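You operate a simulated robot arm through the tools that you are given. There is no shell and no other tool. Be economical: measure what you need, move in short steps, check, and stop when the job is done.

You run a simulated two-armed robot. Do the job below in one go: nothing can be reset, and whatever is moved stays where it is left.

## Task
Put one of the tablets from the top of the washing machine on the short window sill. Then take the yellow leaf on the top of the washing machine and put it away on the short window sill. Then open the washer door. Keep to this order.

Only the result counts: the job must be done as asked and must still hold three seconds after the hand-in. Knocking over, shifting, dropping, spilling or breaking anything else fails it.

## Robot
Two 7-joint arms with two-finger parallel grippers on one trunk, on a base that drives. Base frame: it is fixed to the floor where the robot stands at the start and does not move with it; the origin is under the middle of the robot, x ahead of it, y to its left, z up. Lengths are in m, angles in degrees, forces in N, time in s.
The left shoulder is at the start at [0.05, 0.161, 1.098], the right one opposite. With the tool pointing down near the work surface each hand reaches from about 0.1 to 0.66 m from the robot's upright axis, wherever it stands, measured 20 degrees to its own side. Places, roughly: short window sill (25x89 cm) [1.38, -3.12, 1.04]; washer door [0.4, 0.2, 0.6]. Payload 3.43 kg a hand.
The tool frame of a hand sits at the grasp point between the pads (the TCP): z along the fingers, y along the line on which they close. The tips reach 0.03 m beyond it. The gripper opens to 0.094 m. The fingers are 0.028 m wide and 0.01 m thick; the gripper's body (0.05 by 0.096 m) begins 0.055 m behind the TCP.
Orientation is that of the tool frame in the base frame, as a unit quaternion [w, x, y, z]. With the fingers straight down and closing along the base's y, the tool's x points along the base's -x, its y along +y and its z along -z.

## Interface
- The arms move only by the tool send_rows. It takes "left_targets", "right_targets" or both (then of equal length, played together; a hand with none holds still); each is a list of rows, each a list of 7 numbers: the gripper command, from -1 (shut) to 1 (fully open), values between in proportion, then the shift along the tool's x, y, z in m, then the turn, a rotation vector about the tool's x, y, z in degrees. In form: [[gripper, tx, ty, tz, wx, wy, wz], ...]. A call has 1 to 8 rows; each row is the pose to reach, as a shift and turn from the pose commanded when the call began, along the tool's axes at that moment. Each row takes 0.2 s and may step no farther than 0.05 m and 8.6 degrees from the row before; otherwise, or with a gripper value out of range, the whole call is refused. A pose out of reach is approached as far as the arm can. The call stops where the force on the tool passes 40 N (or 10 N more than at its start, if that is more) or the arm is blocked; 0.2 s more then pass. The fingers move at their own pace (about 0.045 m/s each) and stop on an object; they squeeze with about 32 N. The grip force told is the motor's: it shows also when the fingers shut on nothing. Time passes only in rows, and 0.2 s behind the last, so rows that repeat a pose let the fingers close. The reply holds the time, the measured pose of the TCP, the force on the tool along the base axes, the opening and the grip force, in the units named above and with some noise, with the torque about the TCP (base axes, N m) and any sound that the robot's microphone picked up.
- Cameras (640 x 400 px; columns grow to the right, rows downward): "scene" is now at [0.1315, 0.0003, 1.2337]; the picture's right is [-0.04, -1.00, 0.00], its down [-0.54, 0.02, -0.84] and it looks along [0.84, -0.03, -0.54] (base axes); focal length 214 px, centre (320, 200). "left" rides on the left gripper at [0.076, -0.014, -0.102] in its tool frame; the picture's right is [0.18, 0.98, 0.00], its down [-0.75, 0.14, -0.64] and it looks along [-0.63, 0.12, 0.77] (tool axes); focal length 243 px, centre (320, 200). "right" rides on the right gripper at [0.076, 0.014, -0.102] in its tool frame; the picture's right is [-0.18, 0.98, 0.00], its down [-0.75, -0.14, -0.64] and it looks along [-0.63, -0.12, 0.77] (tool axes); focal length 243 px, centre (320, 200). There is no depth. A picture from a camera that has moved, and an enlarged one, comes with that camera's place and axes in the base frame and with its lens. The place of the scene camera against the robot may be out by one fixed shift of up to 0.012 m in any direction.
- capture(camera): a new picture of that camera. The clock stands still meanwhile.
- slide_trunk(by): slides the trunk up (or, below 0, down) by that many m; the arms and the scene camera ride with it, the base frame stays. It gives what a move gives, with no picture.
- steer(legs): drives the robot by 1 to 6 legs, each [ahead, left, turn to the left] in m, m and degrees, along the robot's own axes; the way and the turn of a leg run together, so that a leg with both is an arc; at most 1.5 m and 180 degrees a leg. The arms and the cameras ride along, it lands a little off, and it stops where it bumps. It gives what a move gives.
- head_to(pan, tilt): turns the head with the scene camera to pan (to the left, within 80 degrees either way) and tilt (down, from -29 to 69), counted from straight ahead of the robot. It gives what a move gives.
- inspect(camera, box): a new picture of the part [left, top, right, bottom] of that camera's present view, enlarged. The clock stands still meanwhile.
- job_done(): hands the job in; it is judged then, once.

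Go step by step. Nothing tells you exact positions but the pictures and the camera data: compare them with the known pose of the tool, close in by small moves and look again before you grip or let go. The budget is 165 turns and 130 pictures, counting those below and the enlarged ones. Unless the task says otherwise, let go and move clear before handing in, and close with one line.

The tools are called after ">>>" as name(argument=value, ...) on one line, values as JSON. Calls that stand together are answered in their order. send_rows: Moves the arms, as the interface text tells. Its arguments: {"type":"object","properties":{"left_targets":{"type":"array","items":{"type":"array","items":{"type":"number"}}},"right_targets":{"type":"array","items":{"type":"array","items":{"type":"number"}}}},"required":[]} The other tools are called the same way: slide_trunk (by) slides the trunk up or down; steer (legs) drives the base; head_to (pan, tilt) turns the head that bears the scene camera; capture (camera) takes a picture; inspect (camera, box) takes an enlarged picture of a part of a camera's view; job_done () hands the job in.

At the start:

```text
time: 0.0
left_position: [0.3974, 0.2563, 1.2623]
left_ee_rot: [0.0, 0.0, 1.0, -0.001]
left_ft_force: [0.6, -0.7, 1.2]
left_wrist_torque: [0.02, -0.02, 0.02]
left_opening: 0.0938
left_grasp_force: 0.0
right_position: [0.3464, -0.0139, 1.268]
right_ee_rot: [0.0, 0.0, 1.0, 0.001]
right_ft_force: [-0.5, 0.3, 0.1]
right_wrist_torque: [0.0, -0.02, 0.01]
right_opening: 0.0939
right_grasp_force: 0.1
trunk travel left (down, up): [-0.125, 0.142]
robot x, y, heading: [0.0002, -0.0004, 0.1]
head pan, tilt: [-2.2, 32.5]
```

scene: 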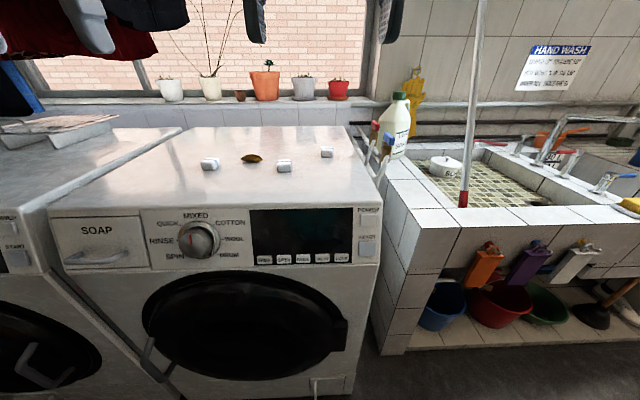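
right: 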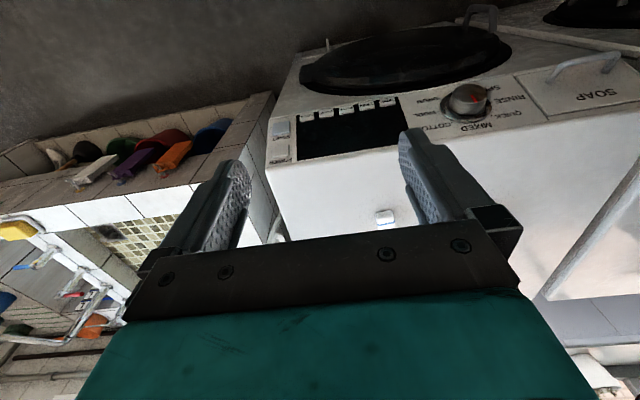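
left: 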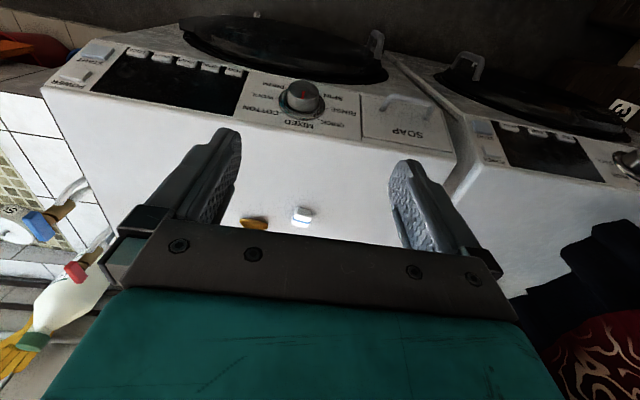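

I see the washer top with three white tablets and the yellow leaf; the leaf is roughly at [0.76, 0.19], the tablets near [0.73, 0.30], [0.70, 0.08] and one farther right. I'll look closer, and look toward the short sill on the right.

>>> inspect(camera="scene", box=[180, 120, 360, 230])

>>> head_to(pan=-70, tilt=15)

>>> capture(camera="scene")

```text
3.56 times, centred on (270, 175) of scene
camera zoom: at [0.1315, 0.0003, 1.2337], right [-0.04, -1.0, 0.0], down [-0.54, 0.02, -0.84], along [0.84, -0.03, -0.54], focal length 763 px, centre (498, 289)
```

zoom: 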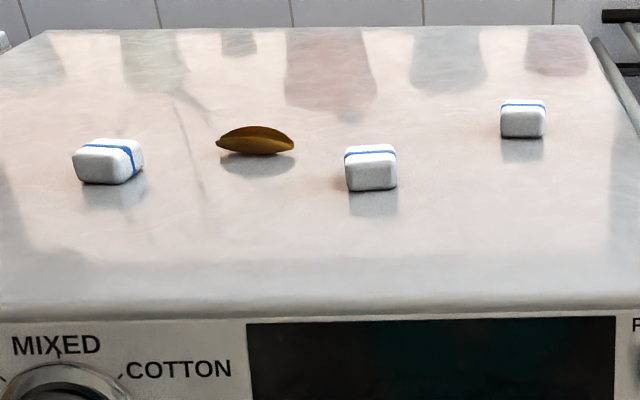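

```text
time: 1.4
left_position: [0.3986, 0.2567, 1.2635]
left_ee_rot: [0.0, -0.001, 1.0, 0.0]
left_ft_force: [0.0, 0.3, -0.5]
left_wrist_torque: [-0.01, 0.02, 0.02]
left_opening: 0.0938
left_grasp_force: 0.1
right_position: [0.346, -0.0143, 1.2687]
right_ee_rot: [0.0, -0.001, 1.0, 0.001]
right_ft_force: [-0.5, -0.5, -0.3]
right_wrist_torque: [0.02, -0.03, 0.0]
right_opening: 0.0938
right_grasp_force: 0.0
trunk travel left (down, up): [-0.125, 0.142]
robot x, y, heading: [0.0006, -0.0008, 0.2]
head pan, tilt: [-70.0, 15.0]
```

```text
125 pictures are left
camera scene: at [0.0742, -0.0839, 1.2619], right [-0.94, -0.34, 0.0], down [-0.09, 0.24, -0.97], along [0.33, -0.91, -0.26], focal length 214 px, centre (320, 200)
```

scene: 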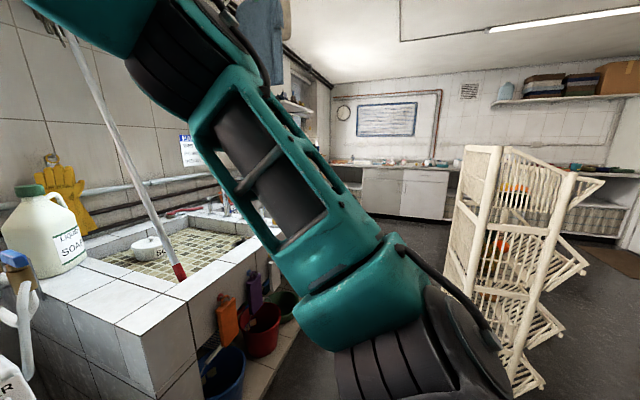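

The short sill lies farther right along the same wall; I'll visit it once I carry a tablet. Now I close in on the middle tablet by a small drive and turn the head back.

>>> steer(legs=[[0.1, 0.15, 0]])

>>> head_to(pan=0, tilt=40)

>>> capture(camera="scene")

>>> capture(camera="right")

```text
time: 3.1
left_position: [0.4808, 0.4028, 1.2636]
left_ee_rot: [0.002, 0.003, 1.0, -0.001]
left_ft_force: [-1.1, -0.4, 0.4]
left_wrist_torque: [-0.02, 0.01, -0.03]
left_opening: 0.0943
left_grasp_force: 0.0
right_position: [0.4272, 0.1329, 1.2699]
right_ee_rot: [0.001, 0.004, 1.0, 0.001]
right_ft_force: [0.4, -0.2, 0.3]
right_wrist_torque: [-0.03, 0.01, 0.0]
right_opening: 0.094
right_grasp_force: 0.2
trunk travel left (down, up): [-0.125, 0.142]
robot x, y, heading: [0.0819, 0.1498, -0.5]
head pan, tilt: [-70.0, 15.0]
stopped in leg 1: the robot was blocked; the commanded pose is now the measured one
```

```text
time: 4.5
left_position: [0.4817, 0.4031, 1.2633]
left_ee_rot: [0.001, 0.002, 1.0, 0.001]
left_ft_force: [-0.5, -0.2, 0.6]
left_wrist_torque: [0.02, 0.03, 0.02]
left_opening: 0.094
left_grasp_force: 0.0
right_position: [0.4285, 0.1336, 1.2666]
right_ee_rot: [0.001, 0.006, 1.0, 0.001]
right_ft_force: [13.5, 8.9, -7.8]
right_wrist_torque: [-1.02, 0.77, -1.0]
right_opening: 0.0938
right_grasp_force: 0.1
trunk travel left (down, up): [-0.125, 0.142]
robot x, y, heading: [0.0821, 0.1546, -0.6]
head pan, tilt: [0.0, 40.0]
```

```text
124 pictures are left
camera scene: at [0.2106, 0.1504, 1.2269], right [-0.04, -1.0, 0.0], down [-0.6, 0.02, -0.8], along [0.8, -0.03, -0.6], focal length 214 px, centre (320, 200)
```

scene: 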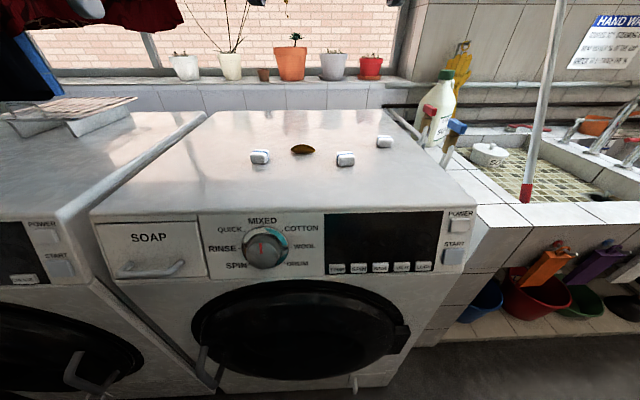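

```text
123 pictures are left
camera right: at [0.3531, 0.1481, 1.3711], right [0.19, 0.98, 0.0], down [0.75, -0.15, 0.64], along [0.63, -0.13, -0.77], focal length 243 px, centre (320, 200)
```

right: 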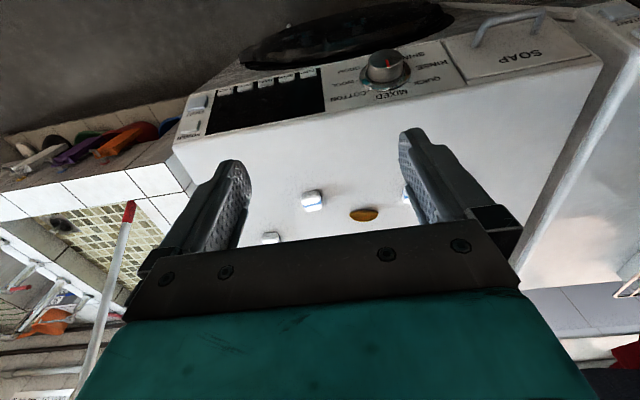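

The base bumped at x≈0.08; the right hand reported an odd force, so I back off a centimetre and check. Middle tablet is at about [0.66–0.69, 0.07].

>>> steer(legs=[[-0.015, 0, 0.6]])

>>> send_rows(right_targets=[[1, 0, 0, 0, 0, 0, 0]])

```text
time: 5.3
left_position: [0.4629, 0.4079, 1.2633]
left_ee_rot: [0.0, -0.002, 1.0, 0.0]
left_ft_force: [0.0, 0.0, 0.5]
left_wrist_torque: [0.0, 0.0, 0.0]
left_opening: 0.0937
left_grasp_force: 0.1
right_position: [0.4118, 0.1361, 1.2692]
right_ee_rot: [0.001, -0.002, 1.0, -0.001]
right_ft_force: [15.0, 8.9, -7.0]
right_wrist_torque: [-1.02, 0.89, -1.06]
right_opening: 0.0942
right_grasp_force: 0.0
trunk travel left (down, up): [-0.125, 0.142]
robot x, y, heading: [0.0675, 0.1487, -0.1]
head pan, tilt: [0.0, 40.0]
```

```text
time: 5.7
left_position: [0.4626, 0.4077, 1.2623]
left_ee_rot: [0.001, -0.001, 1.0, 0.0]
left_ft_force: [0.0, 0.1, -0.1]
left_wrist_torque: [0.03, 0.02, 0.01]
left_opening: 0.094
left_grasp_force: 0.0
right_position: [0.4117, 0.1372, 1.2684]
right_ee_rot: [0.0, 0.0, 1.0, 0.001]
right_ft_force: [10.0, 7.3, -9.4]
right_wrist_torque: [-0.91, 0.16, -0.87]
right_opening: 0.0938
right_grasp_force: 0.0
trunk travel left (down, up): [-0.125, 0.142]
robot x, y, heading: [0.0668, 0.1496, 0.1]
head pan, tilt: [0.0, 40.0]
```

The force suggests the turned head leans on the right forearm; I move the right hand away forward and right, above the tablet.

>>> send_rows(right_targets=[[1, -0.03, -0.03, 0, 0, 0, 0], [1, -0.07, -0.05, 0.0, 0, 0, 0], [1, -0.11, -0.06, 0.03, 0, 0, 0], [1, -0.15, -0.065, 0.06, 0, 0, 0], [1, -0.19, -0.066, 0.09, 0, 0, 0], [1, -0.22, -0.067, 0.12, 0, 0, 0]])

>>> capture(camera="right")

>>> capture(camera="scene")

```text
refused: row 3 steps farther than a row can; nothing moved
```

```text
122 pictures are left
camera right: at [0.3379, 0.1512, 1.3709], right [0.18, 0.98, 0.0], down [0.75, -0.14, 0.64], along [0.63, -0.12, -0.77], focal length 243 px, centre (320, 200)
```

right: 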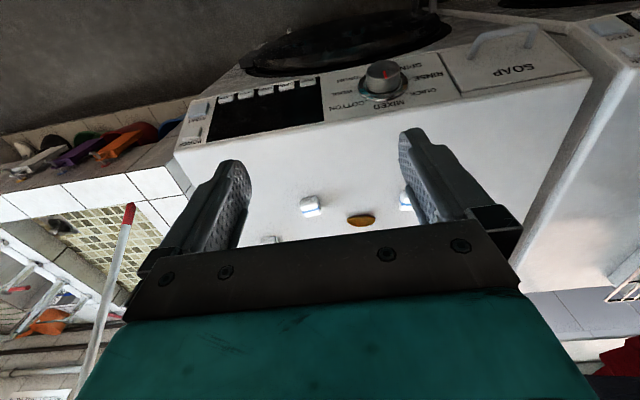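

```text
121 pictures are left
camera scene: at [0.1953, 0.1523, 1.2268], right [-0.02, -1.0, 0.0], down [-0.6, 0.01, -0.8], along [0.8, -0.02, -0.6], focal length 214 px, centre (320, 200)
```

scene: 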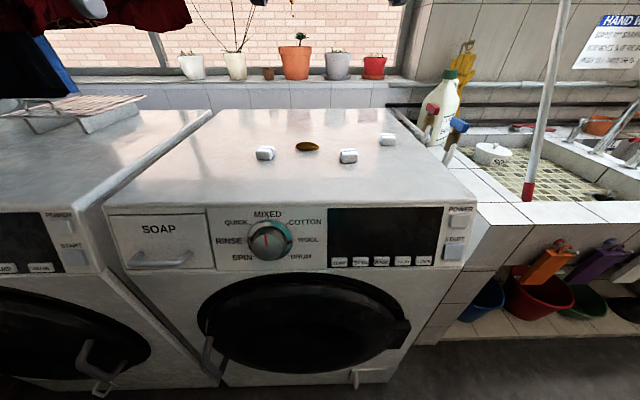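

The step was too long; I resend with smaller steps toward the tablet.

>>> send_rows(right_targets=[[1, -0.03, -0.03, 0, 0, 0, 0], [1, -0.07, -0.05, 0.0, 0, 0, 0], [1, -0.105, -0.055, 0.02, 0, 0, 0], [1, -0.14, -0.06, 0.05, 0, 0, 0], [1, -0.175, -0.062, 0.08, 0, 0, 0], [1, -0.205, -0.065, 0.11, 0, 0, 0], [1, -0.22, -0.065, 0.14, 0, 0, 0]])

>>> capture(camera="right")

>>> capture(camera="scene")

```text
time: 7.3
left_position: [0.4628, 0.4079, 1.2628]
left_ee_rot: [0.001, -0.002, 1.0, 0.0]
left_ft_force: [0.9, -0.4, 0.3]
left_wrist_torque: [0.0, -0.02, -0.01]
left_opening: 0.094
left_grasp_force: 0.0
right_position: [0.6351, 0.0734, 1.128]
right_ee_rot: [0.001, -0.002, 1.0, 0.0]
right_ft_force: [0.4, -0.4, -1.3]
right_wrist_torque: [-0.01, 0.0, 0.04]
right_opening: 0.094
right_grasp_force: 0.1
trunk travel left (down, up): [-0.125, 0.142]
robot x, y, heading: [0.0705, 0.1495, 0.0]
head pan, tilt: [0.0, 40.0]
```

```text
120 pictures are left
camera right: at [0.5595, 0.0861, 1.231], right [0.18, 0.98, 0.0], down [0.75, -0.14, 0.64], along [0.63, -0.12, -0.77], focal length 243 px, centre (320, 200)
```

right: 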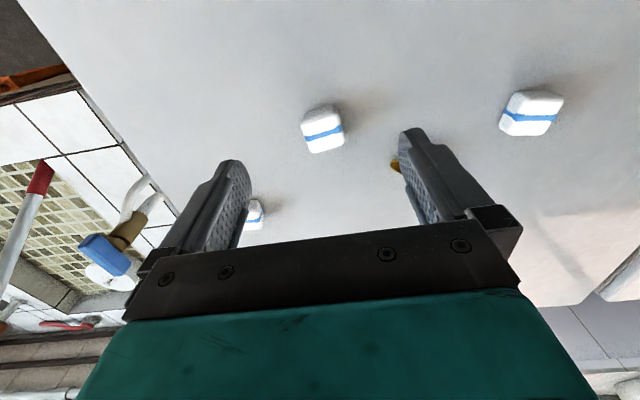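

```text
119 pictures are left
camera scene: at [0.1939, 0.1544, 1.2223], right [0.0, -1.0, 0.0], down [-0.64, 0.0, -0.77], along [0.77, 0.0, -0.64], focal length 214 px, centre (320, 200)
```

scene: 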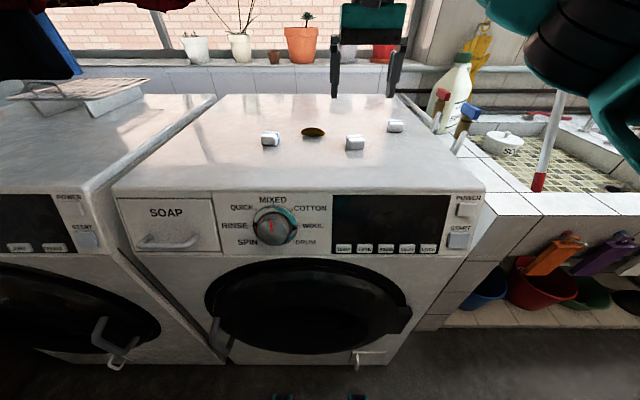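

The tablet is at about [0.662, 0.069]; the hand is free of contact now. I shift over it and descend partway.

>>> send_rows(right_targets=[[1, -0.027, -0.004, 0.02, 0, 0, 0], [1, -0.027, -0.004, 0.05, 0, 0, 0], [1, -0.027, -0.004, 0.075, 0, 0, 0]])

>>> capture(camera="right")

>>> inspect(camera="scene", box=[260, 80, 440, 190])

```text
time: 8.1
left_position: [0.4632, 0.4072, 1.2628]
left_ee_rot: [0.001, -0.002, 1.0, 0.0]
left_ft_force: [0.4, 0.4, 0.8]
left_wrist_torque: [0.0, -0.01, 0.01]
left_opening: 0.0941
left_grasp_force: 0.0
right_position: [0.6601, 0.0705, 1.0533]
right_ee_rot: [0.0, -0.002, 1.0, 0.0]
right_ft_force: [0.6, 0.3, -0.5]
right_wrist_torque: [-0.03, 0.0, -0.02]
right_opening: 0.094
right_grasp_force: 0.0
trunk travel left (down, up): [-0.125, 0.142]
robot x, y, heading: [0.0682, 0.1513, 0.0]
head pan, tilt: [0.0, 40.0]
```

```text
118 pictures are left
camera right: at [0.5843, 0.0829, 1.1572], right [0.18, 0.98, 0.0], down [0.75, -0.14, 0.64], along [0.63, -0.12, -0.77], focal length 243 px, centre (320, 200)
```

right: 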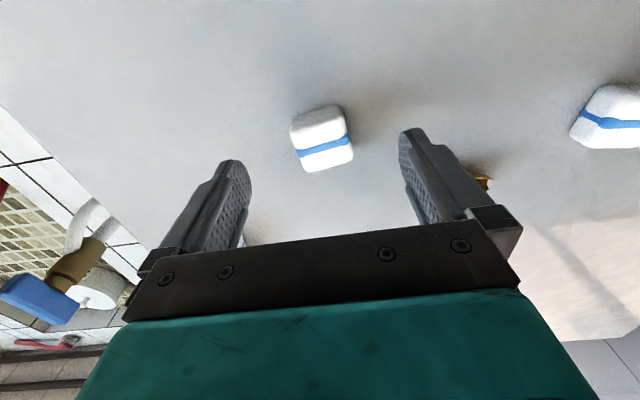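

```text
3.56 times, centred on (350, 135) of scene
camera zoom: at [0.1938, 0.1545, 1.2223], right [0.0, -1.0, 0.0], down [-0.64, 0.0, -0.77], along [0.77, 0.0, -0.64], focal length 763 px, centre (213, 431)
```

zoom: 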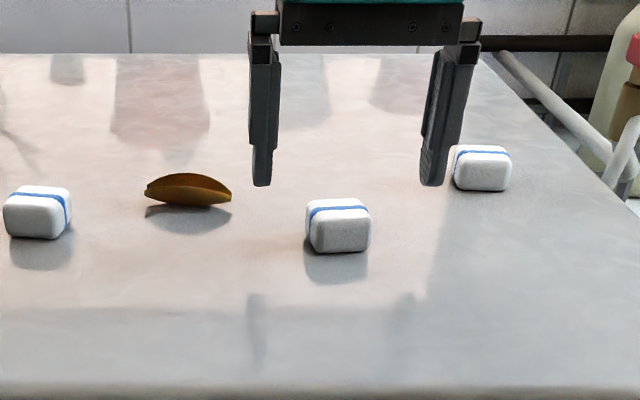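

The tablet stays centred between the fingers at [0.661, 0.070]. I descend and close.

>>> send_rows(right_targets=[[1, -0.001, 0, 0.02, 0, 0, 0], [1, -0.001, 0, 0.034, 0, 0, 0], [0, -0.001, 0, 0.034, 0, 0, 0], [-1, -0.001, 0, 0.034, 0, 0, 0], [-1, -0.001, 0, 0.034, 0, 0, 0], [-1, -0.001, 0, 0.034, 0, 0, 0], [-1, -0.001, 0, 0.034, 0, 0, 0]])

>>> capture(camera="right")

```text
time: 9.7
left_position: [0.4628, 0.4095, 1.2635]
left_ee_rot: [0.001, -0.002, 1.0, 0.001]
left_ft_force: [-0.2, -0.1, 0.2]
left_wrist_torque: [-0.01, 0.04, 0.02]
left_opening: 0.0939
left_grasp_force: 0.1
right_position: [0.6619, 0.0711, 1.0214]
right_ee_rot: [0.0, -0.002, 1.0, 0.0]
right_ft_force: [-0.4, -0.4, -0.3]
right_wrist_torque: [0.05, -0.03, 0.02]
right_opening: 0.0366
right_grasp_force: 31.8
trunk travel left (down, up): [-0.125, 0.142]
robot x, y, heading: [0.0672, 0.1502, 0.1]
head pan, tilt: [0.0, 40.0]
```

```text
116 pictures are left
camera right: at [0.5873, 0.0847, 1.1239], right [0.18, 0.98, 0.0], down [0.75, -0.14, 0.64], along [0.63, -0.12, -0.77], focal length 243 px, centre (320, 200)
```

right: 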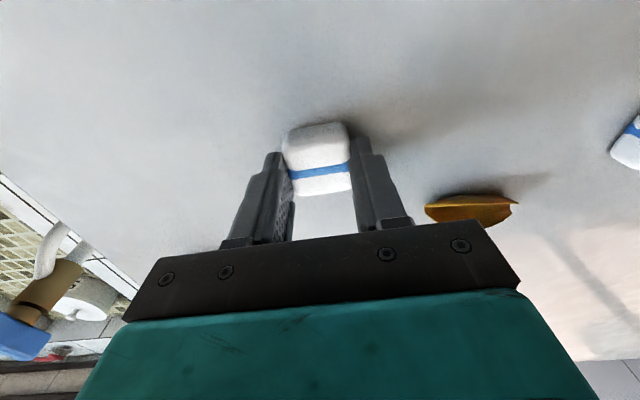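

The tablet is gripped at 0.037 m. I lift it, then draw the hand back to a travel pose.

>>> send_rows(right_targets=[[-1, 0, 0, -0.03, 0, 0, 0], [-1, 0, 0, -0.07, 0, 0, 0], [-1, 0, 0, -0.11, 0, 0, 0], [-1, 0.01, -0.02, -0.15, 0, 0, 0], [-1, 0.03, -0.04, -0.19, 0, 0, 0], [-1, 0.06, -0.07, -0.21, 0, 0, 0], [-1, 0.095, -0.1, -0.22, 0, 0, 0], [-1, 0.13, -0.13, -0.225, 0, 0, 0]])

>>> send_rows(right_targets=[[-1, 0.03, -0.02, 0, 0, 0, 0], [-1, 0.06, -0.035, 0, 0, 0, 0], [-1, 0.09, -0.04, 0, 0, 0, 0]])

>>> capture(camera="right")

```text
time: 11.5
left_position: [0.4607, 0.4071, 1.263]
left_ee_rot: [0.001, -0.001, 1.0, 0.0]
left_ft_force: [0.2, -0.1, 0.0]
left_wrist_torque: [-0.02, 0.0, 0.0]
left_opening: 0.0941
left_grasp_force: 0.1
right_position: [0.5298, -0.0618, 1.244]
right_ee_rot: [0.001, -0.002, 1.0, 0.001]
right_ft_force: [0.1, 0.2, 0.2]
right_wrist_torque: [-0.01, -0.01, 0.0]
right_opening: 0.0369
right_grasp_force: 32.2
right hand out of reach, approached as far as the arm can: row 3, 4, 5
trunk travel left (down, up): [-0.125, 0.142]
robot x, y, heading: [0.0647, 0.151, 0.1]
head pan, tilt: [0.0, 40.0]
```

```text
time: 12.3
left_position: [0.4621, 0.4071, 1.2651]
left_ee_rot: [0.0, -0.002, 1.0, 0.0]
left_ft_force: [-1.0, 0.6, 0.2]
left_wrist_torque: [0.03, 0.02, 0.01]
left_opening: 0.0941
left_grasp_force: 0.0
right_position: [0.4423, -0.1031, 1.2441]
right_ee_rot: [0.001, -0.001, 1.0, 0.0]
right_ft_force: [-0.3, 1.0, -0.2]
right_wrist_torque: [0.02, -0.03, 0.0]
right_opening: 0.0368
right_grasp_force: 32.0
trunk travel left (down, up): [-0.125, 0.142]
robot x, y, heading: [0.0661, 0.1483, 0.3]
head pan, tilt: [0.0, 40.0]
```

```text
115 pictures are left
camera right: at [0.3663, -0.0887, 1.3475], right [0.18, 0.98, 0.0], down [0.75, -0.14, 0.64], along [0.63, -0.12, -0.77], focal length 243 px, centre (320, 200)
```

right: 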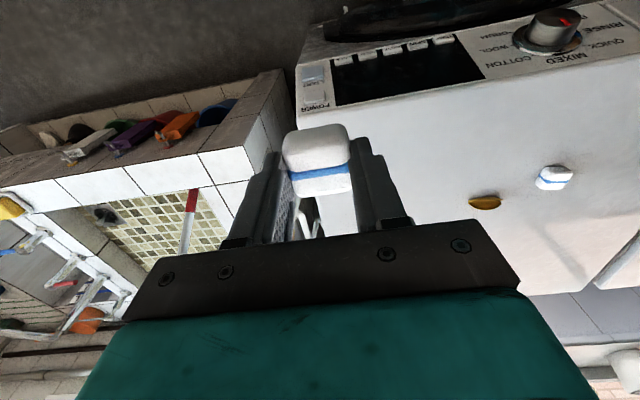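

The tablet is held firmly. I back off from the washer and look ahead to the right before driving along the sinks.

>>> steer(legs=[[-0.12, 0, 0]])

>>> head_to(pan=-45, tilt=15)

>>> capture(camera="scene")

```text
time: 13.5
left_position: [0.3462, 0.4059, 1.2631]
left_ee_rot: [0.001, -0.001, 1.0, 0.0]
left_ft_force: [-0.5, 0.2, 1.1]
left_wrist_torque: [-0.03, -0.03, -0.01]
left_opening: 0.0939
left_grasp_force: 0.1
right_position: [0.3255, -0.1028, 1.2452]
right_ee_rot: [0.001, -0.001, 1.0, 0.0]
right_ft_force: [-0.5, 0.9, -0.4]
right_wrist_torque: [-0.02, -0.03, 0.01]
right_opening: 0.0367
right_grasp_force: 31.8
trunk travel left (down, up): [-0.125, 0.142]
robot x, y, heading: [-0.0484, 0.1464, 0.1]
head pan, tilt: [0.0, 40.0]
```

```text
time: 14.6
left_position: [0.3476, 0.407, 1.262]
left_ee_rot: [0.001, -0.001, 1.0, 0.0]
left_ft_force: [0.2, -1.1, 0.0]
left_wrist_torque: [-0.01, -0.03, -0.04]
left_opening: 0.0943
left_grasp_force: 0.1
right_position: [0.3274, -0.1018, 1.2441]
right_ee_rot: [0.001, -0.001, 1.0, 0.0]
right_ft_force: [0.1, 0.3, -0.4]
right_wrist_torque: [-0.03, -0.01, 0.03]
right_opening: 0.0367
right_grasp_force: 32.0
trunk travel left (down, up): [-0.125, 0.142]
robot x, y, heading: [-0.0507, 0.1526, 0.5]
head pan, tilt: [-45.0, 15.0]
```

```text
114 pictures are left
camera scene: at [0.0589, 0.088, 1.2618], right [-0.71, -0.71, 0.0], down [-0.18, 0.18, -0.97], along [0.68, -0.68, -0.26], focal length 214 px, centre (320, 200)
```

scene: 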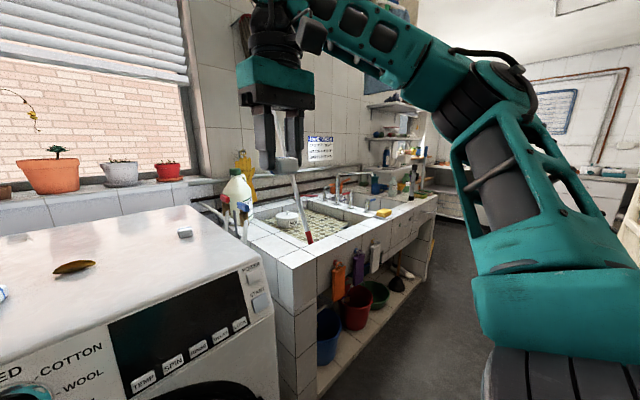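

The sink runs along the wall and ends ahead; the aisle looks clear. I drive sideways along it in steps.

>>> steer(legs=[[0, -0.9, 0]])

>>> capture(camera="scene")

```text
time: 19.4
left_position: [0.3522, -0.484, 1.2629]
left_ee_rot: [0.001, -0.01, 1.0, 0.0]
left_ft_force: [-0.5, -0.4, 0.3]
left_wrist_torque: [-0.01, 0.0, 0.0]
left_opening: 0.094
left_grasp_force: 0.0
right_position: [0.3402, -0.995, 1.244]
right_ee_rot: [0.001, -0.01, 1.0, 0.0]
right_ft_force: [0.1, 0.7, -0.7]
right_wrist_torque: [0.0, 0.03, -0.01]
right_opening: 0.0364
right_grasp_force: 31.8
trunk travel left (down, up): [-0.125, 0.142]
robot x, y, heading: [-0.0427, -0.7495, 1.2]
head pan, tilt: [-45.0, 15.0]
```

```text
113 pictures are left
camera scene: at [0.0697, -0.8084, 1.2619], right [-0.69, -0.72, 0.0], down [-0.19, 0.18, -0.97], along [0.7, -0.67, -0.26], focal length 214 px, centre (320, 200)
```

scene: 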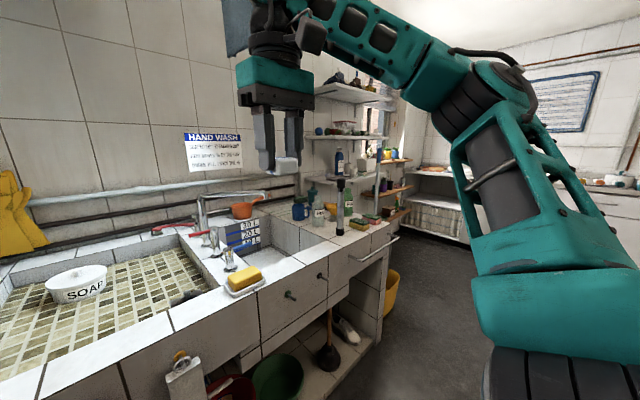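

The counter ends near y≈-1.4; shelves and a further window come after. I go on to the right.

>>> steer(legs=[[-0.04, -0.8, -1]])

>>> capture(camera="scene")

```text
time: 21.0
left_position: [0.3531, -0.5707, 1.2632]
left_ee_rot: [0.001, -0.009, 1.0, 0.0]
left_ft_force: [0.3, 0.0, -0.1]
left_wrist_torque: [0.0, 0.01, -0.03]
left_opening: 0.0938
left_grasp_force: 0.2
right_position: [0.3394, -1.0794, 1.2437]
right_ee_rot: [0.002, -0.006, 1.0, 0.001]
right_ft_force: [-0.5, -0.1, -0.8]
right_wrist_torque: [-0.02, 0.01, 0.03]
right_opening: 0.0368
right_grasp_force: 32.4
trunk travel left (down, up): [-0.125, 0.142]
robot x, y, heading: [-0.0424, -0.8312, 0.8]
head pan, tilt: [-45.0, 15.0]
stopped in leg 1: the robot was blocked; the commanded pose is now the measured one
```

```text
112 pictures are left
camera scene: at [0.0685, -0.8924, 1.2619], right [-0.7, -0.72, 0.0], down [-0.19, 0.18, -0.97], along [0.69, -0.67, -0.26], focal length 214 px, centre (320, 200)
```

scene: 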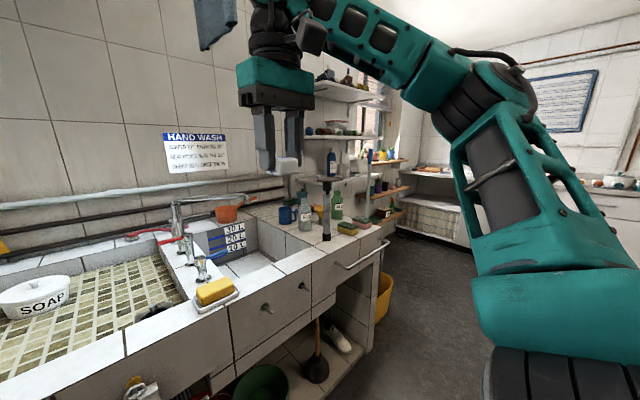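

The base was blocked on its right, perhaps by the clothes rack. I look to the right.

>>> head_to(pan=-80, tilt=35)

>>> capture(camera="scene")

```text
time: 22.0
left_position: [0.3535, -0.5705, 1.2643]
left_ee_rot: [0.002, -0.008, 1.0, 0.0]
left_ft_force: [0.9, 0.2, 0.0]
left_wrist_torque: [0.02, -0.01, -0.02]
left_opening: 0.094
left_grasp_force: 0.0
right_position: [0.3385, -1.0799, 1.2451]
right_ee_rot: [-0.001, -0.007, 1.0, 0.001]
right_ft_force: [0.0, -0.1, -0.4]
right_wrist_torque: [0.02, -0.02, 0.01]
right_opening: 0.0367
right_grasp_force: 31.8
trunk travel left (down, up): [-0.125, 0.142]
robot x, y, heading: [-0.0423, -0.8296, 1.0]
head pan, tilt: [-80.0, 35.0]
```

```text
111 pictures are left
camera scene: at [0.0183, -0.9139, 1.2299], right [-0.98, -0.19, 0.0], down [-0.11, 0.56, -0.82], along [0.15, -0.8, -0.57], focal length 214 px, centre (320, 200)
```

scene: 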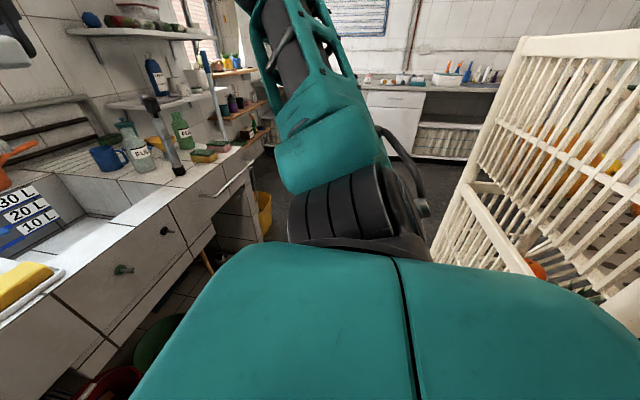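

Nothing obvious on the right side; the bump may have been behind from the small backward part. I test a pure sideways move with slight forward.

>>> steer(legs=[[0.02, -0.15, 0]])

```text
time: 23.2
left_position: [0.3698, -0.5868, 1.2636]
left_ee_rot: [0.0, -0.006, 1.0, 0.0]
left_ft_force: [-0.5, 0.8, -0.7]
left_wrist_torque: [-0.01, -0.01, 0.02]
left_opening: 0.0942
left_grasp_force: 0.0
right_position: [0.355, -1.0966, 1.2448]
right_ee_rot: [0.001, -0.006, 1.0, 0.002]
right_ft_force: [-0.1, -0.1, -0.5]
right_wrist_torque: [0.01, 0.0, 0.03]
right_opening: 0.0367
right_grasp_force: 32.2
trunk travel left (down, up): [-0.125, 0.142]
robot x, y, heading: [-0.0251, -0.8461, 0.9]
head pan, tilt: [-80.0, 35.0]
stopped in leg 1: the robot was blocked; the commanded pose is now the measured one
```

Still blocked. I check the right wrist view and a lower head view for the obstacle.

>>> capture(camera="right")

>>> head_to(pan=-60, tilt=69)

>>> capture(camera="scene")

```text
110 pictures are left
camera right: at [0.2793, -1.0837, 1.3473], right [0.17, 0.98, 0.0], down [0.75, -0.13, 0.64], along [0.63, -0.11, -0.77], focal length 243 px, centre (320, 200)
```

right: 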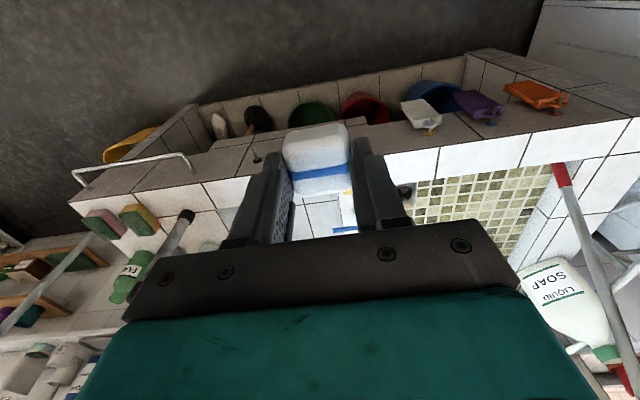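

```text
time: 24.2
left_position: [0.3708, -0.5861, 1.262]
left_ee_rot: [0.0, -0.007, 1.0, -0.001]
left_ft_force: [0.2, 0.4, -0.5]
left_wrist_torque: [0.0, 0.04, -0.01]
left_opening: 0.0939
left_grasp_force: 0.1
right_position: [0.3544, -1.0958, 1.2447]
right_ee_rot: [0.001, -0.006, 1.0, 0.001]
right_ft_force: [0.4, -1.0, -0.8]
right_wrist_torque: [0.01, 0.02, 0.01]
right_opening: 0.0368
right_grasp_force: 32.2
trunk travel left (down, up): [-0.125, 0.142]
robot x, y, heading: [-0.0241, -0.8482, 0.4]
head pan, tilt: [-60.0, 68.8]
```

```text
109 pictures are left
camera scene: at [0.0466, -0.8914, 1.1862], right [-0.86, -0.51, 0.0], down [-0.48, 0.8, -0.36], along [0.19, -0.31, -0.93], focal length 214 px, centre (320, 200)
```

scene: 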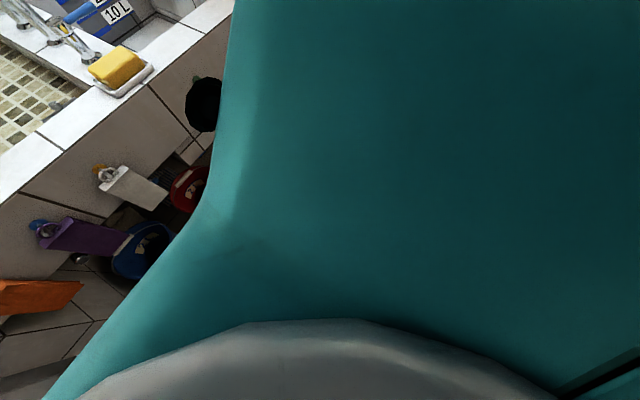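

The base seems to be blocked by the near post of the clothes rack at its right rear. I back off left and turn right so I can see the aisle ahead.

>>> steer(legs=[[0, 0.25, 0], [0, 0, -40]])

>>> head_to(pan=-20, tilt=35)

>>> capture(camera="scene")

```text
time: 27.8
left_position: [0.4411, -0.6479, 1.2626]
left_ee_rot: [0.001, 0.332, 0.943, 0.0]
left_ft_force: [-0.7, 1.0, -0.8]
left_wrist_torque: [0.0, 0.02, 0.02]
left_opening: 0.0938
left_grasp_force: 0.0
right_position: [0.1065, -1.0311, 1.2437]
right_ee_rot: [0.001, 0.332, 0.943, 0.0]
right_ft_force: [0.4, 0.8, 0.8]
right_wrist_torque: [0.01, -0.01, 0.01]
right_opening: 0.0365
right_grasp_force: 31.8
trunk travel left (down, up): [-0.125, 0.142]
robot x, y, heading: [-0.0268, -0.5981, -38.9]
head pan, tilt: [-60.0, 68.8]
```

```text
time: 28.9
left_position: [0.4432, -0.65, 1.2634]
left_ee_rot: [-0.001, 0.332, 0.943, 0.0]
left_ft_force: [0.5, -0.1, 0.1]
left_wrist_torque: [0.0, -0.01, -0.02]
left_opening: 0.0943
left_grasp_force: 0.1
right_position: [0.1056, -1.0327, 1.2438]
right_ee_rot: [0.0, 0.333, 0.943, 0.001]
right_ft_force: [0.2, 0.1, -0.1]
right_wrist_torque: [-0.01, 0.03, 0.01]
right_opening: 0.037
right_grasp_force: 32.0
trunk travel left (down, up): [-0.125, 0.142]
robot x, y, heading: [-0.0259, -0.5961, -38.9]
head pan, tilt: [-20.0, 35.0]
```

```text
108 pictures are left
camera scene: at [0.0514, -0.6952, 1.2298], right [-0.86, -0.52, 0.0], down [-0.3, 0.49, -0.82], along [0.42, -0.7, -0.57], focal length 214 px, centre (320, 200)
```

scene: 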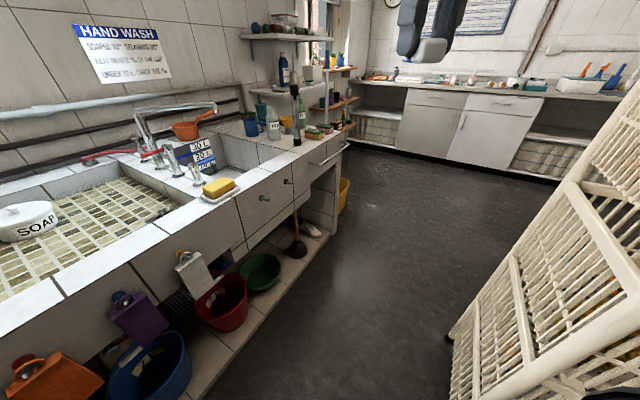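

Now the aisle is clear to see: the rack stands right at x < -0.28 near y -1.5, the counter front at x≈0.5. I raise the trunk so the elbows clear the rack, turn to face down the aisle and look again.

>>> slide_trunk(by=0.13)

>>> steer(legs=[[0, 0, -51], [0, 0.13, 0]])

>>> head_to(pan=0, tilt=35)

>>> capture(camera="scene")

```text
time: 30.5
left_position: [0.443, -0.6483, 1.3921]
left_ee_rot: [0.0, 0.333, 0.943, 0.0]
left_ft_force: [-0.5, 0.6, 0.0]
left_wrist_torque: [-0.04, -0.03, 0.0]
left_opening: 0.0939
left_grasp_force: 0.0
right_position: [0.1061, -1.031, 1.3751]
right_ee_rot: [0.0, 0.333, 0.943, 0.0]
right_ft_force: [0.1, 0.2, -0.2]
right_wrist_torque: [0.02, -0.01, -0.01]
right_opening: 0.0368
right_grasp_force: 32.6
trunk travel left (down, up): [-0.255, 0.012]
robot x, y, heading: [-0.0275, -0.5969, -39.2]
head pan, tilt: [-20.0, 35.0]
```

```text
time: 34.0
left_position: [0.3721, -0.9824, 1.3925]
left_ee_rot: [0.0, 0.696, 0.718, 0.0]
left_ft_force: [-0.3, -0.5, 0.0]
left_wrist_torque: [-0.01, 0.05, -0.01]
left_opening: 0.0941
left_grasp_force: 0.2
right_position: [-0.1385, -0.9778, 1.3741]
right_ee_rot: [0.001, 0.697, 0.717, -0.001]
right_ft_force: [0.0, 0.1, -0.6]
right_wrist_torque: [0.02, 0.02, 0.04]
right_opening: 0.0368
right_grasp_force: 31.9
trunk travel left (down, up): [-0.255, 0.012]
robot x, y, heading: [0.1053, -0.5958, -88.5]
head pan, tilt: [-20.0, 35.0]
```

```text
time: 34.8
left_position: [0.3699, -0.9844, 1.3933]
left_ee_rot: [0.0, 0.696, 0.718, 0.001]
left_ft_force: [-0.2, 0.0, -0.2]
left_wrist_torque: [0.02, 0.03, 0.01]
left_opening: 0.0941
left_grasp_force: 0.1
right_position: [-0.1403, -0.9776, 1.3744]
right_ee_rot: [0.0, 0.697, 0.717, 0.0]
right_ft_force: [-0.1, -0.8, -0.6]
right_wrist_torque: [-0.02, -0.02, 0.0]
right_opening: 0.0368
right_grasp_force: 31.5
trunk travel left (down, up): [-0.255, 0.012]
robot x, y, heading: [0.102, -0.5954, -88.2]
head pan, tilt: [0.0, 35.0]
```

```text
107 pictures are left
camera scene: at [0.1092, -0.7187, 1.3599], right [-1.0, -0.03, 0.0], down [-0.02, 0.57, -0.82], along [0.03, -0.82, -0.57], focal length 214 px, centre (320, 200)
```

scene: 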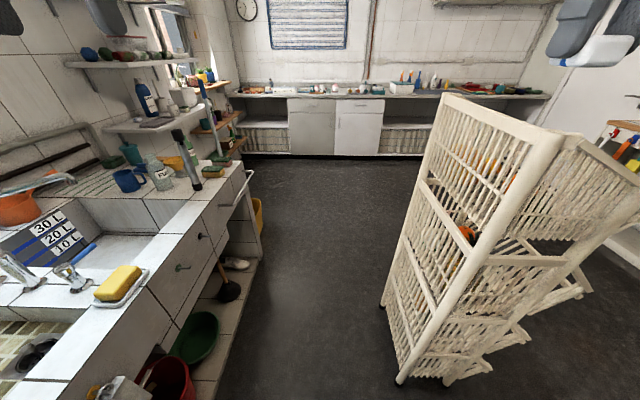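

The way ahead is open: rack's side at x≈-0.28, towel bar at x≈0.44, robot centre at 0.10. I drive ahead slowly.

>>> steer(legs=[[0, 0, -1.8], [0.7, 0, 0]])

>>> capture(camera="scene")

```text
time: 39.0
left_position: [0.3658, -1.671, 1.3922]
left_ee_rot: [0.0, 0.703, 0.711, 0.001]
left_ft_force: [0.2, -0.4, 0.7]
left_wrist_torque: [0.01, 0.02, -0.01]
left_opening: 0.0942
left_grasp_force: 0.1
right_position: [-0.1425, -1.6548, 1.3748]
right_ee_rot: [0.001, 0.704, 0.71, 0.0]
right_ft_force: [0.6, -0.1, 0.3]
right_wrist_torque: [0.0, 0.04, 0.03]
right_opening: 0.0368
right_grasp_force: 31.6
trunk travel left (down, up): [-0.255, 0.012]
robot x, y, heading: [0.1076, -1.2775, -89.6]
head pan, tilt: [0.0, 35.0]
```

```text
106 pictures are left
camera scene: at [0.1105, -1.4003, 1.3598], right [-1.0, -0.01, 0.0], down [-0.01, 0.57, -0.82], along [0.01, -0.82, -0.57], focal length 214 px, centre (320, 200)
```

scene: 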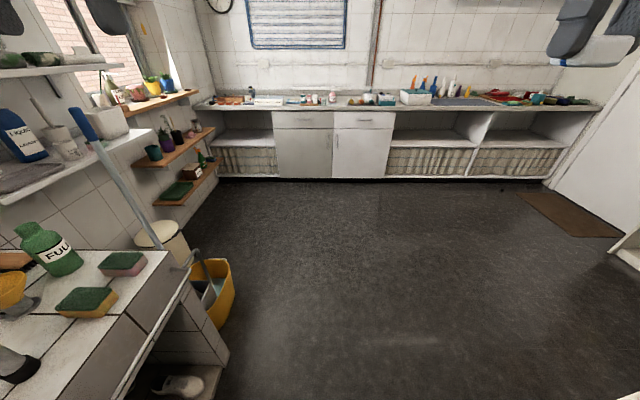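

Past the rack the floor opens up; the short window sill with plants is on the left, near [1.3, -3.0]. I drive on and turn toward it.

>>> steer(legs=[[1.4, 0, 0], [0.3, 0, 0], [0, 0, 89]])

>>> head_to(pan=0, tilt=20)

>>> capture(camera="scene")

```text
time: 51.4
left_position: [0.5052, -2.7587, 1.3924]
left_ee_rot: [0.001, 0.029, 1.0, 0.0]
left_ft_force: [0.9, -0.1, 0.4]
left_wrist_torque: [0.01, -0.01, 0.01]
left_opening: 0.0939
left_grasp_force: 0.1
right_position: [0.4554, -3.2672, 1.373]
right_ee_rot: [0.0, 0.031, 1.0, 0.0]
right_ft_force: [0.0, 0.0, -0.9]
right_wrist_torque: [-0.03, 0.02, 0.02]
right_opening: 0.0368
right_grasp_force: 32.0
trunk travel left (down, up): [-0.255, 0.012]
robot x, y, heading: [0.0908, -2.9939, -3.4]
head pan, tilt: [0.0, 35.0]
```

```text
time: 52.2
left_position: [0.5069, -2.76, 1.3925]
left_ee_rot: [0.001, 0.03, 1.0, 0.0]
left_ft_force: [0.0, -0.3, -0.3]
left_wrist_torque: [0.01, 0.0, -0.01]
left_opening: 0.094
left_grasp_force: 0.1
right_position: [0.4553, -3.2667, 1.3731]
right_ee_rot: [0.001, 0.029, 1.0, 0.001]
right_ft_force: [0.8, -0.2, 0.4]
right_wrist_torque: [0.04, 0.0, 0.01]
right_opening: 0.0369
right_grasp_force: 32.4
trunk travel left (down, up): [-0.255, 0.012]
robot x, y, heading: [0.0954, -2.9891, -3.1]
head pan, tilt: [0.0, 20.0]
```

```text
105 pictures are left
camera scene: at [0.2296, -2.9952, 1.3837], right [-0.06, -1.0, 0.0], down [-0.34, 0.02, -0.94], along [0.94, -0.05, -0.34], focal length 214 px, centre (320, 200)
```

scene: 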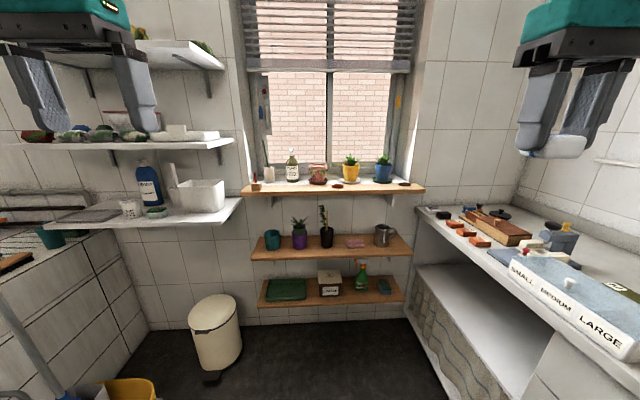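

The short sill is straight ahead, with bottles, pots and small items on it. I look closely for free space.

>>> inspect(camera="scene", box=[230, 130, 440, 260])

```text
3.05 times, centred on (335, 195) of scene
camera zoom: at [0.2296, -2.9952, 1.3837], right [-0.06, -1.0, 0.0], down [-0.34, 0.02, -0.94], along [0.94, -0.05, -0.34], focal length 654 px, centre (274, 215)
```

zoom: 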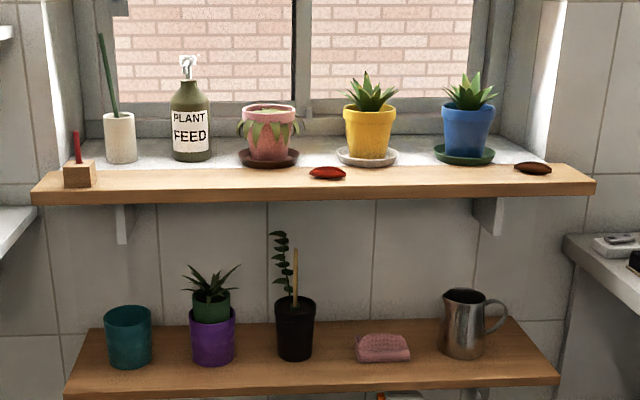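

Free front spots exist between the red and brown leaves (for the tablet, y≈-3.35) and left of the pink pot (for the leaf). I straighten and drive closer.

>>> steer(legs=[[0, -0.1, 3.1], [0.45, 0, 0]])

>>> head_to(pan=-5, tilt=30)

>>> capture(camera="scene")

>>> capture(camera="right")

```text
time: 55.6
left_position: [0.933, -2.8403, 1.3928]
left_ee_rot: [0.001, 0.003, 1.0, 0.0]
left_ft_force: [0.9, -0.7, 0.3]
left_wrist_torque: [0.02, 0.03, 0.03]
left_opening: 0.0941
left_grasp_force: 0.2
right_position: [0.9094, -3.3478, 1.3737]
right_ee_rot: [0.001, 0.003, 1.0, 0.001]
right_ft_force: [-0.3, -0.6, -0.1]
right_wrist_torque: [0.02, 0.03, 0.01]
right_opening: 0.0368
right_grasp_force: 31.7
trunk travel left (down, up): [-0.255, 0.012]
robot x, y, heading: [0.5336, -3.0954, -0.5]
head pan, tilt: [0.0, 20.0]
```

```text
time: 56.3
left_position: [0.9331, -2.8395, 1.3938]
left_ee_rot: [0.001, 0.002, 1.0, 0.001]
left_ft_force: [0.0, -0.5, -0.4]
left_wrist_torque: [0.0, 0.0, 0.0]
left_opening: 0.0942
left_grasp_force: 0.0
right_position: [0.9073, -3.3496, 1.3739]
right_ee_rot: [0.0, 0.002, 1.0, 0.0]
right_ft_force: [-0.2, 0.5, 0.2]
right_wrist_torque: [0.01, -0.02, 0.0]
right_opening: 0.0368
right_grasp_force: 32.2
trunk travel left (down, up): [-0.255, 0.012]
robot x, y, heading: [0.5299, -3.0903, -0.3]
head pan, tilt: [-5.0, 30.0]
```

```text
103 pictures are left
camera scene: at [0.6665, -3.0973, 1.3677], right [-0.09, -1.0, 0.0], down [-0.5, 0.05, -0.87], along [0.86, -0.08, -0.5], focal length 214 px, centre (320, 200)
```

scene: 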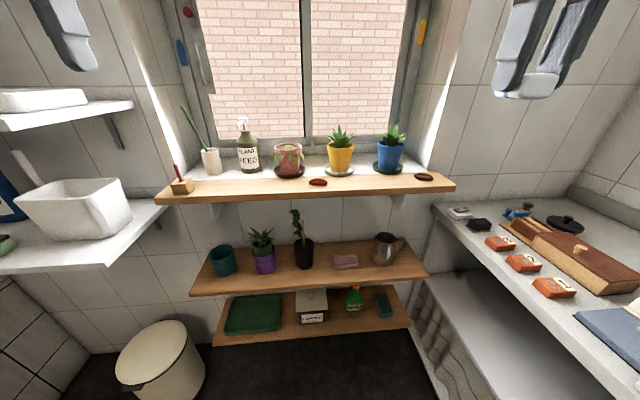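

```text
102 pictures are left
camera right: at [0.8335, -3.3339, 1.4775], right [0.19, 0.98, 0.0], down [0.75, -0.15, 0.64], along [0.63, -0.12, -0.77], focal length 243 px, centre (320, 200)
```

right: 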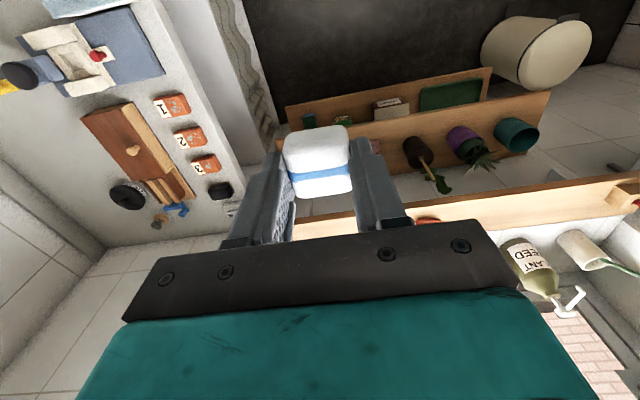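

The sill front edge is at x≈1.25; a free spot for the tablet is about [1.295, -3.32]. I drive a bit closer.

>>> steer(legs=[[0.18, 0, 0.3]])

>>> send_rows(right_targets=[[-1, -0.03, 0.01, 0.0, 0, 0, 0], [-1, -0.06, 0.02, 0.03, 0, 0, 0], [-1, -0.08, 0.025, 0.07, 0, 0, 0], [-1, -0.1, 0.03, 0.11, 0, 0, 0], [-1, -0.115, 0.03, 0.15, 0, 0, 0]])

>>> capture(camera="right")

>>> capture(camera="scene")

```text
time: 57.9
left_position: [1.1164, -2.8373, 1.3932]
left_ee_rot: [0.002, 0.0, 1.0, -0.001]
left_ft_force: [0.6, -1.6, -0.3]
left_wrist_torque: [-0.01, 0.01, 0.02]
left_opening: 0.094
left_grasp_force: 0.1
right_position: [1.0948, -3.3475, 1.3736]
right_ee_rot: [0.001, 0.001, 1.0, 0.0]
right_ft_force: [-0.4, -0.7, -0.6]
right_wrist_torque: [0.0, 0.02, -0.01]
right_opening: 0.0366
right_grasp_force: 32.2
trunk travel left (down, up): [-0.255, 0.012]
robot x, y, heading: [0.7149, -3.092, -0.0]
head pan, tilt: [-5.0, 30.0]
```

```text
time: 59.1
left_position: [1.1163, -2.8378, 1.3925]
left_ee_rot: [0.001, -0.001, 1.0, 0.002]
left_ft_force: [0.2, -0.6, -0.1]
left_wrist_torque: [0.03, 0.02, 0.01]
left_opening: 0.0943
left_grasp_force: 0.0
right_position: [1.2109, -3.3188, 1.2245]
right_ee_rot: [0.001, 0.001, 1.0, 0.001]
right_ft_force: [0.8, 0.4, -1.0]
right_wrist_torque: [0.04, 0.02, 0.02]
right_opening: 0.0365
right_grasp_force: 32.1
trunk travel left (down, up): [-0.255, 0.012]
robot x, y, heading: [0.7169, -3.0957, -0.0]
head pan, tilt: [-5.0, 30.0]
```

```text
101 pictures are left
camera right: at [1.1358, -3.3046, 1.3282], right [0.19, 0.98, 0.0], down [0.75, -0.14, 0.64], along [0.63, -0.12, -0.77], focal length 243 px, centre (320, 200)
```

right: 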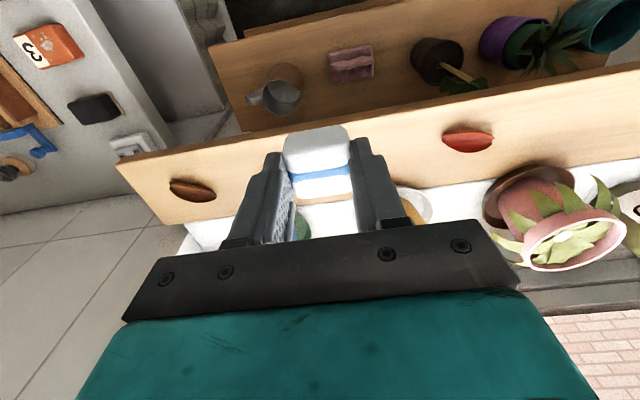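

```text
100 pictures are left
camera scene: at [0.8511, -3.0976, 1.3676], right [-0.09, -1.0, 0.0], down [-0.5, 0.04, -0.87], along [0.86, -0.08, -0.5], focal length 214 px, centre (320, 200)
```

scene: 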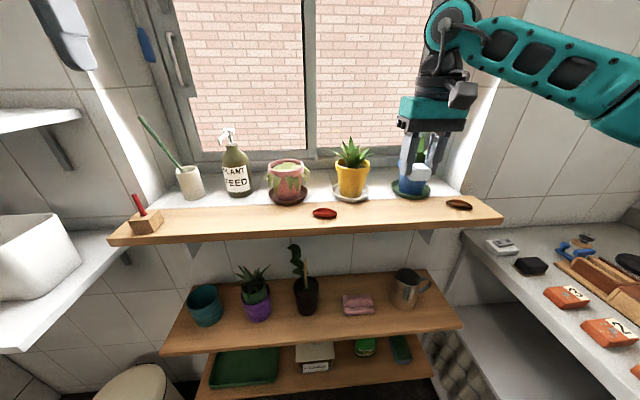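

Now from the wrist view: sill edge x≈1.266, red leaf [1.31, -3.15], brown leaf [1.31, -3.53], blue saucer starts about x 1.37. I bring the tablet over [1.305, -3.305] a bit above the sill.

>>> send_rows(right_targets=[[-1, -0.03, 0.005, 0.0, 0, 0, 0], [-1, -0.06, 0.01, 0.02, 0, 0, 0], [-1, -0.08, 0.014, 0.05, 0, 0, 0], [-1, -0.094, 0.014, 0.08, 0, 0, 0], [-1, -0.094, 0.014, 0.1, 0, 0, 0]])

>>> capture(camera="right")

>>> inspect(camera="scene", box=[300, 100, 500, 230])

```text
time: 60.3
left_position: [1.1147, -2.8376, 1.3944]
left_ee_rot: [0.0, 0.0, 1.0, 0.002]
left_ft_force: [-0.4, 0.5, -0.4]
left_wrist_torque: [-0.03, 0.02, 0.0]
left_opening: 0.0941
left_grasp_force: 0.0
right_position: [1.3013, -3.3049, 1.1248]
right_ee_rot: [0.001, 0.001, 1.0, 0.0]
right_ft_force: [0.0, 0.0, -0.8]
right_wrist_torque: [0.0, -0.02, -0.01]
right_opening: 0.0369
right_grasp_force: 31.9
trunk travel left (down, up): [-0.255, 0.012]
robot x, y, heading: [0.7168, -3.0923, -0.1]
head pan, tilt: [-5.0, 30.0]
```

```text
99 pictures are left
camera right: at [1.2263, -3.2904, 1.227], right [0.19, 0.98, 0.0], down [0.75, -0.14, 0.64], along [0.63, -0.12, -0.77], focal length 243 px, centre (320, 200)
```

right: 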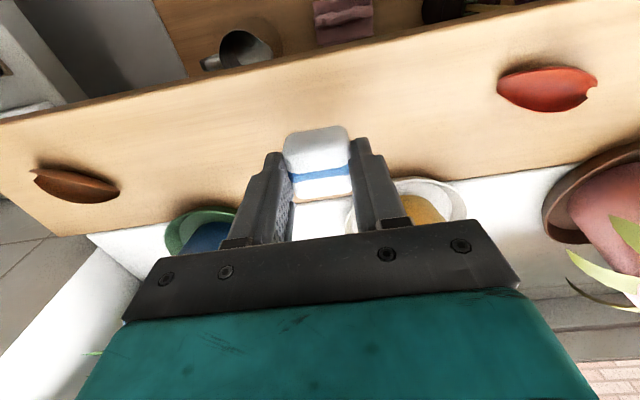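

```text
3.08 times, centred on (400, 165) of scene
camera zoom: at [0.8506, -3.0976, 1.3677], right [-0.09, -1.0, 0.0], down [-0.5, 0.04, -0.87], along [0.86, -0.08, -0.5], focal length 660 px, centre (74, 308)
```

zoom: 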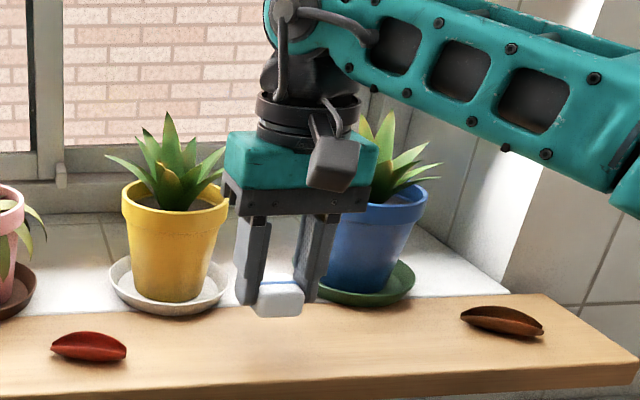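

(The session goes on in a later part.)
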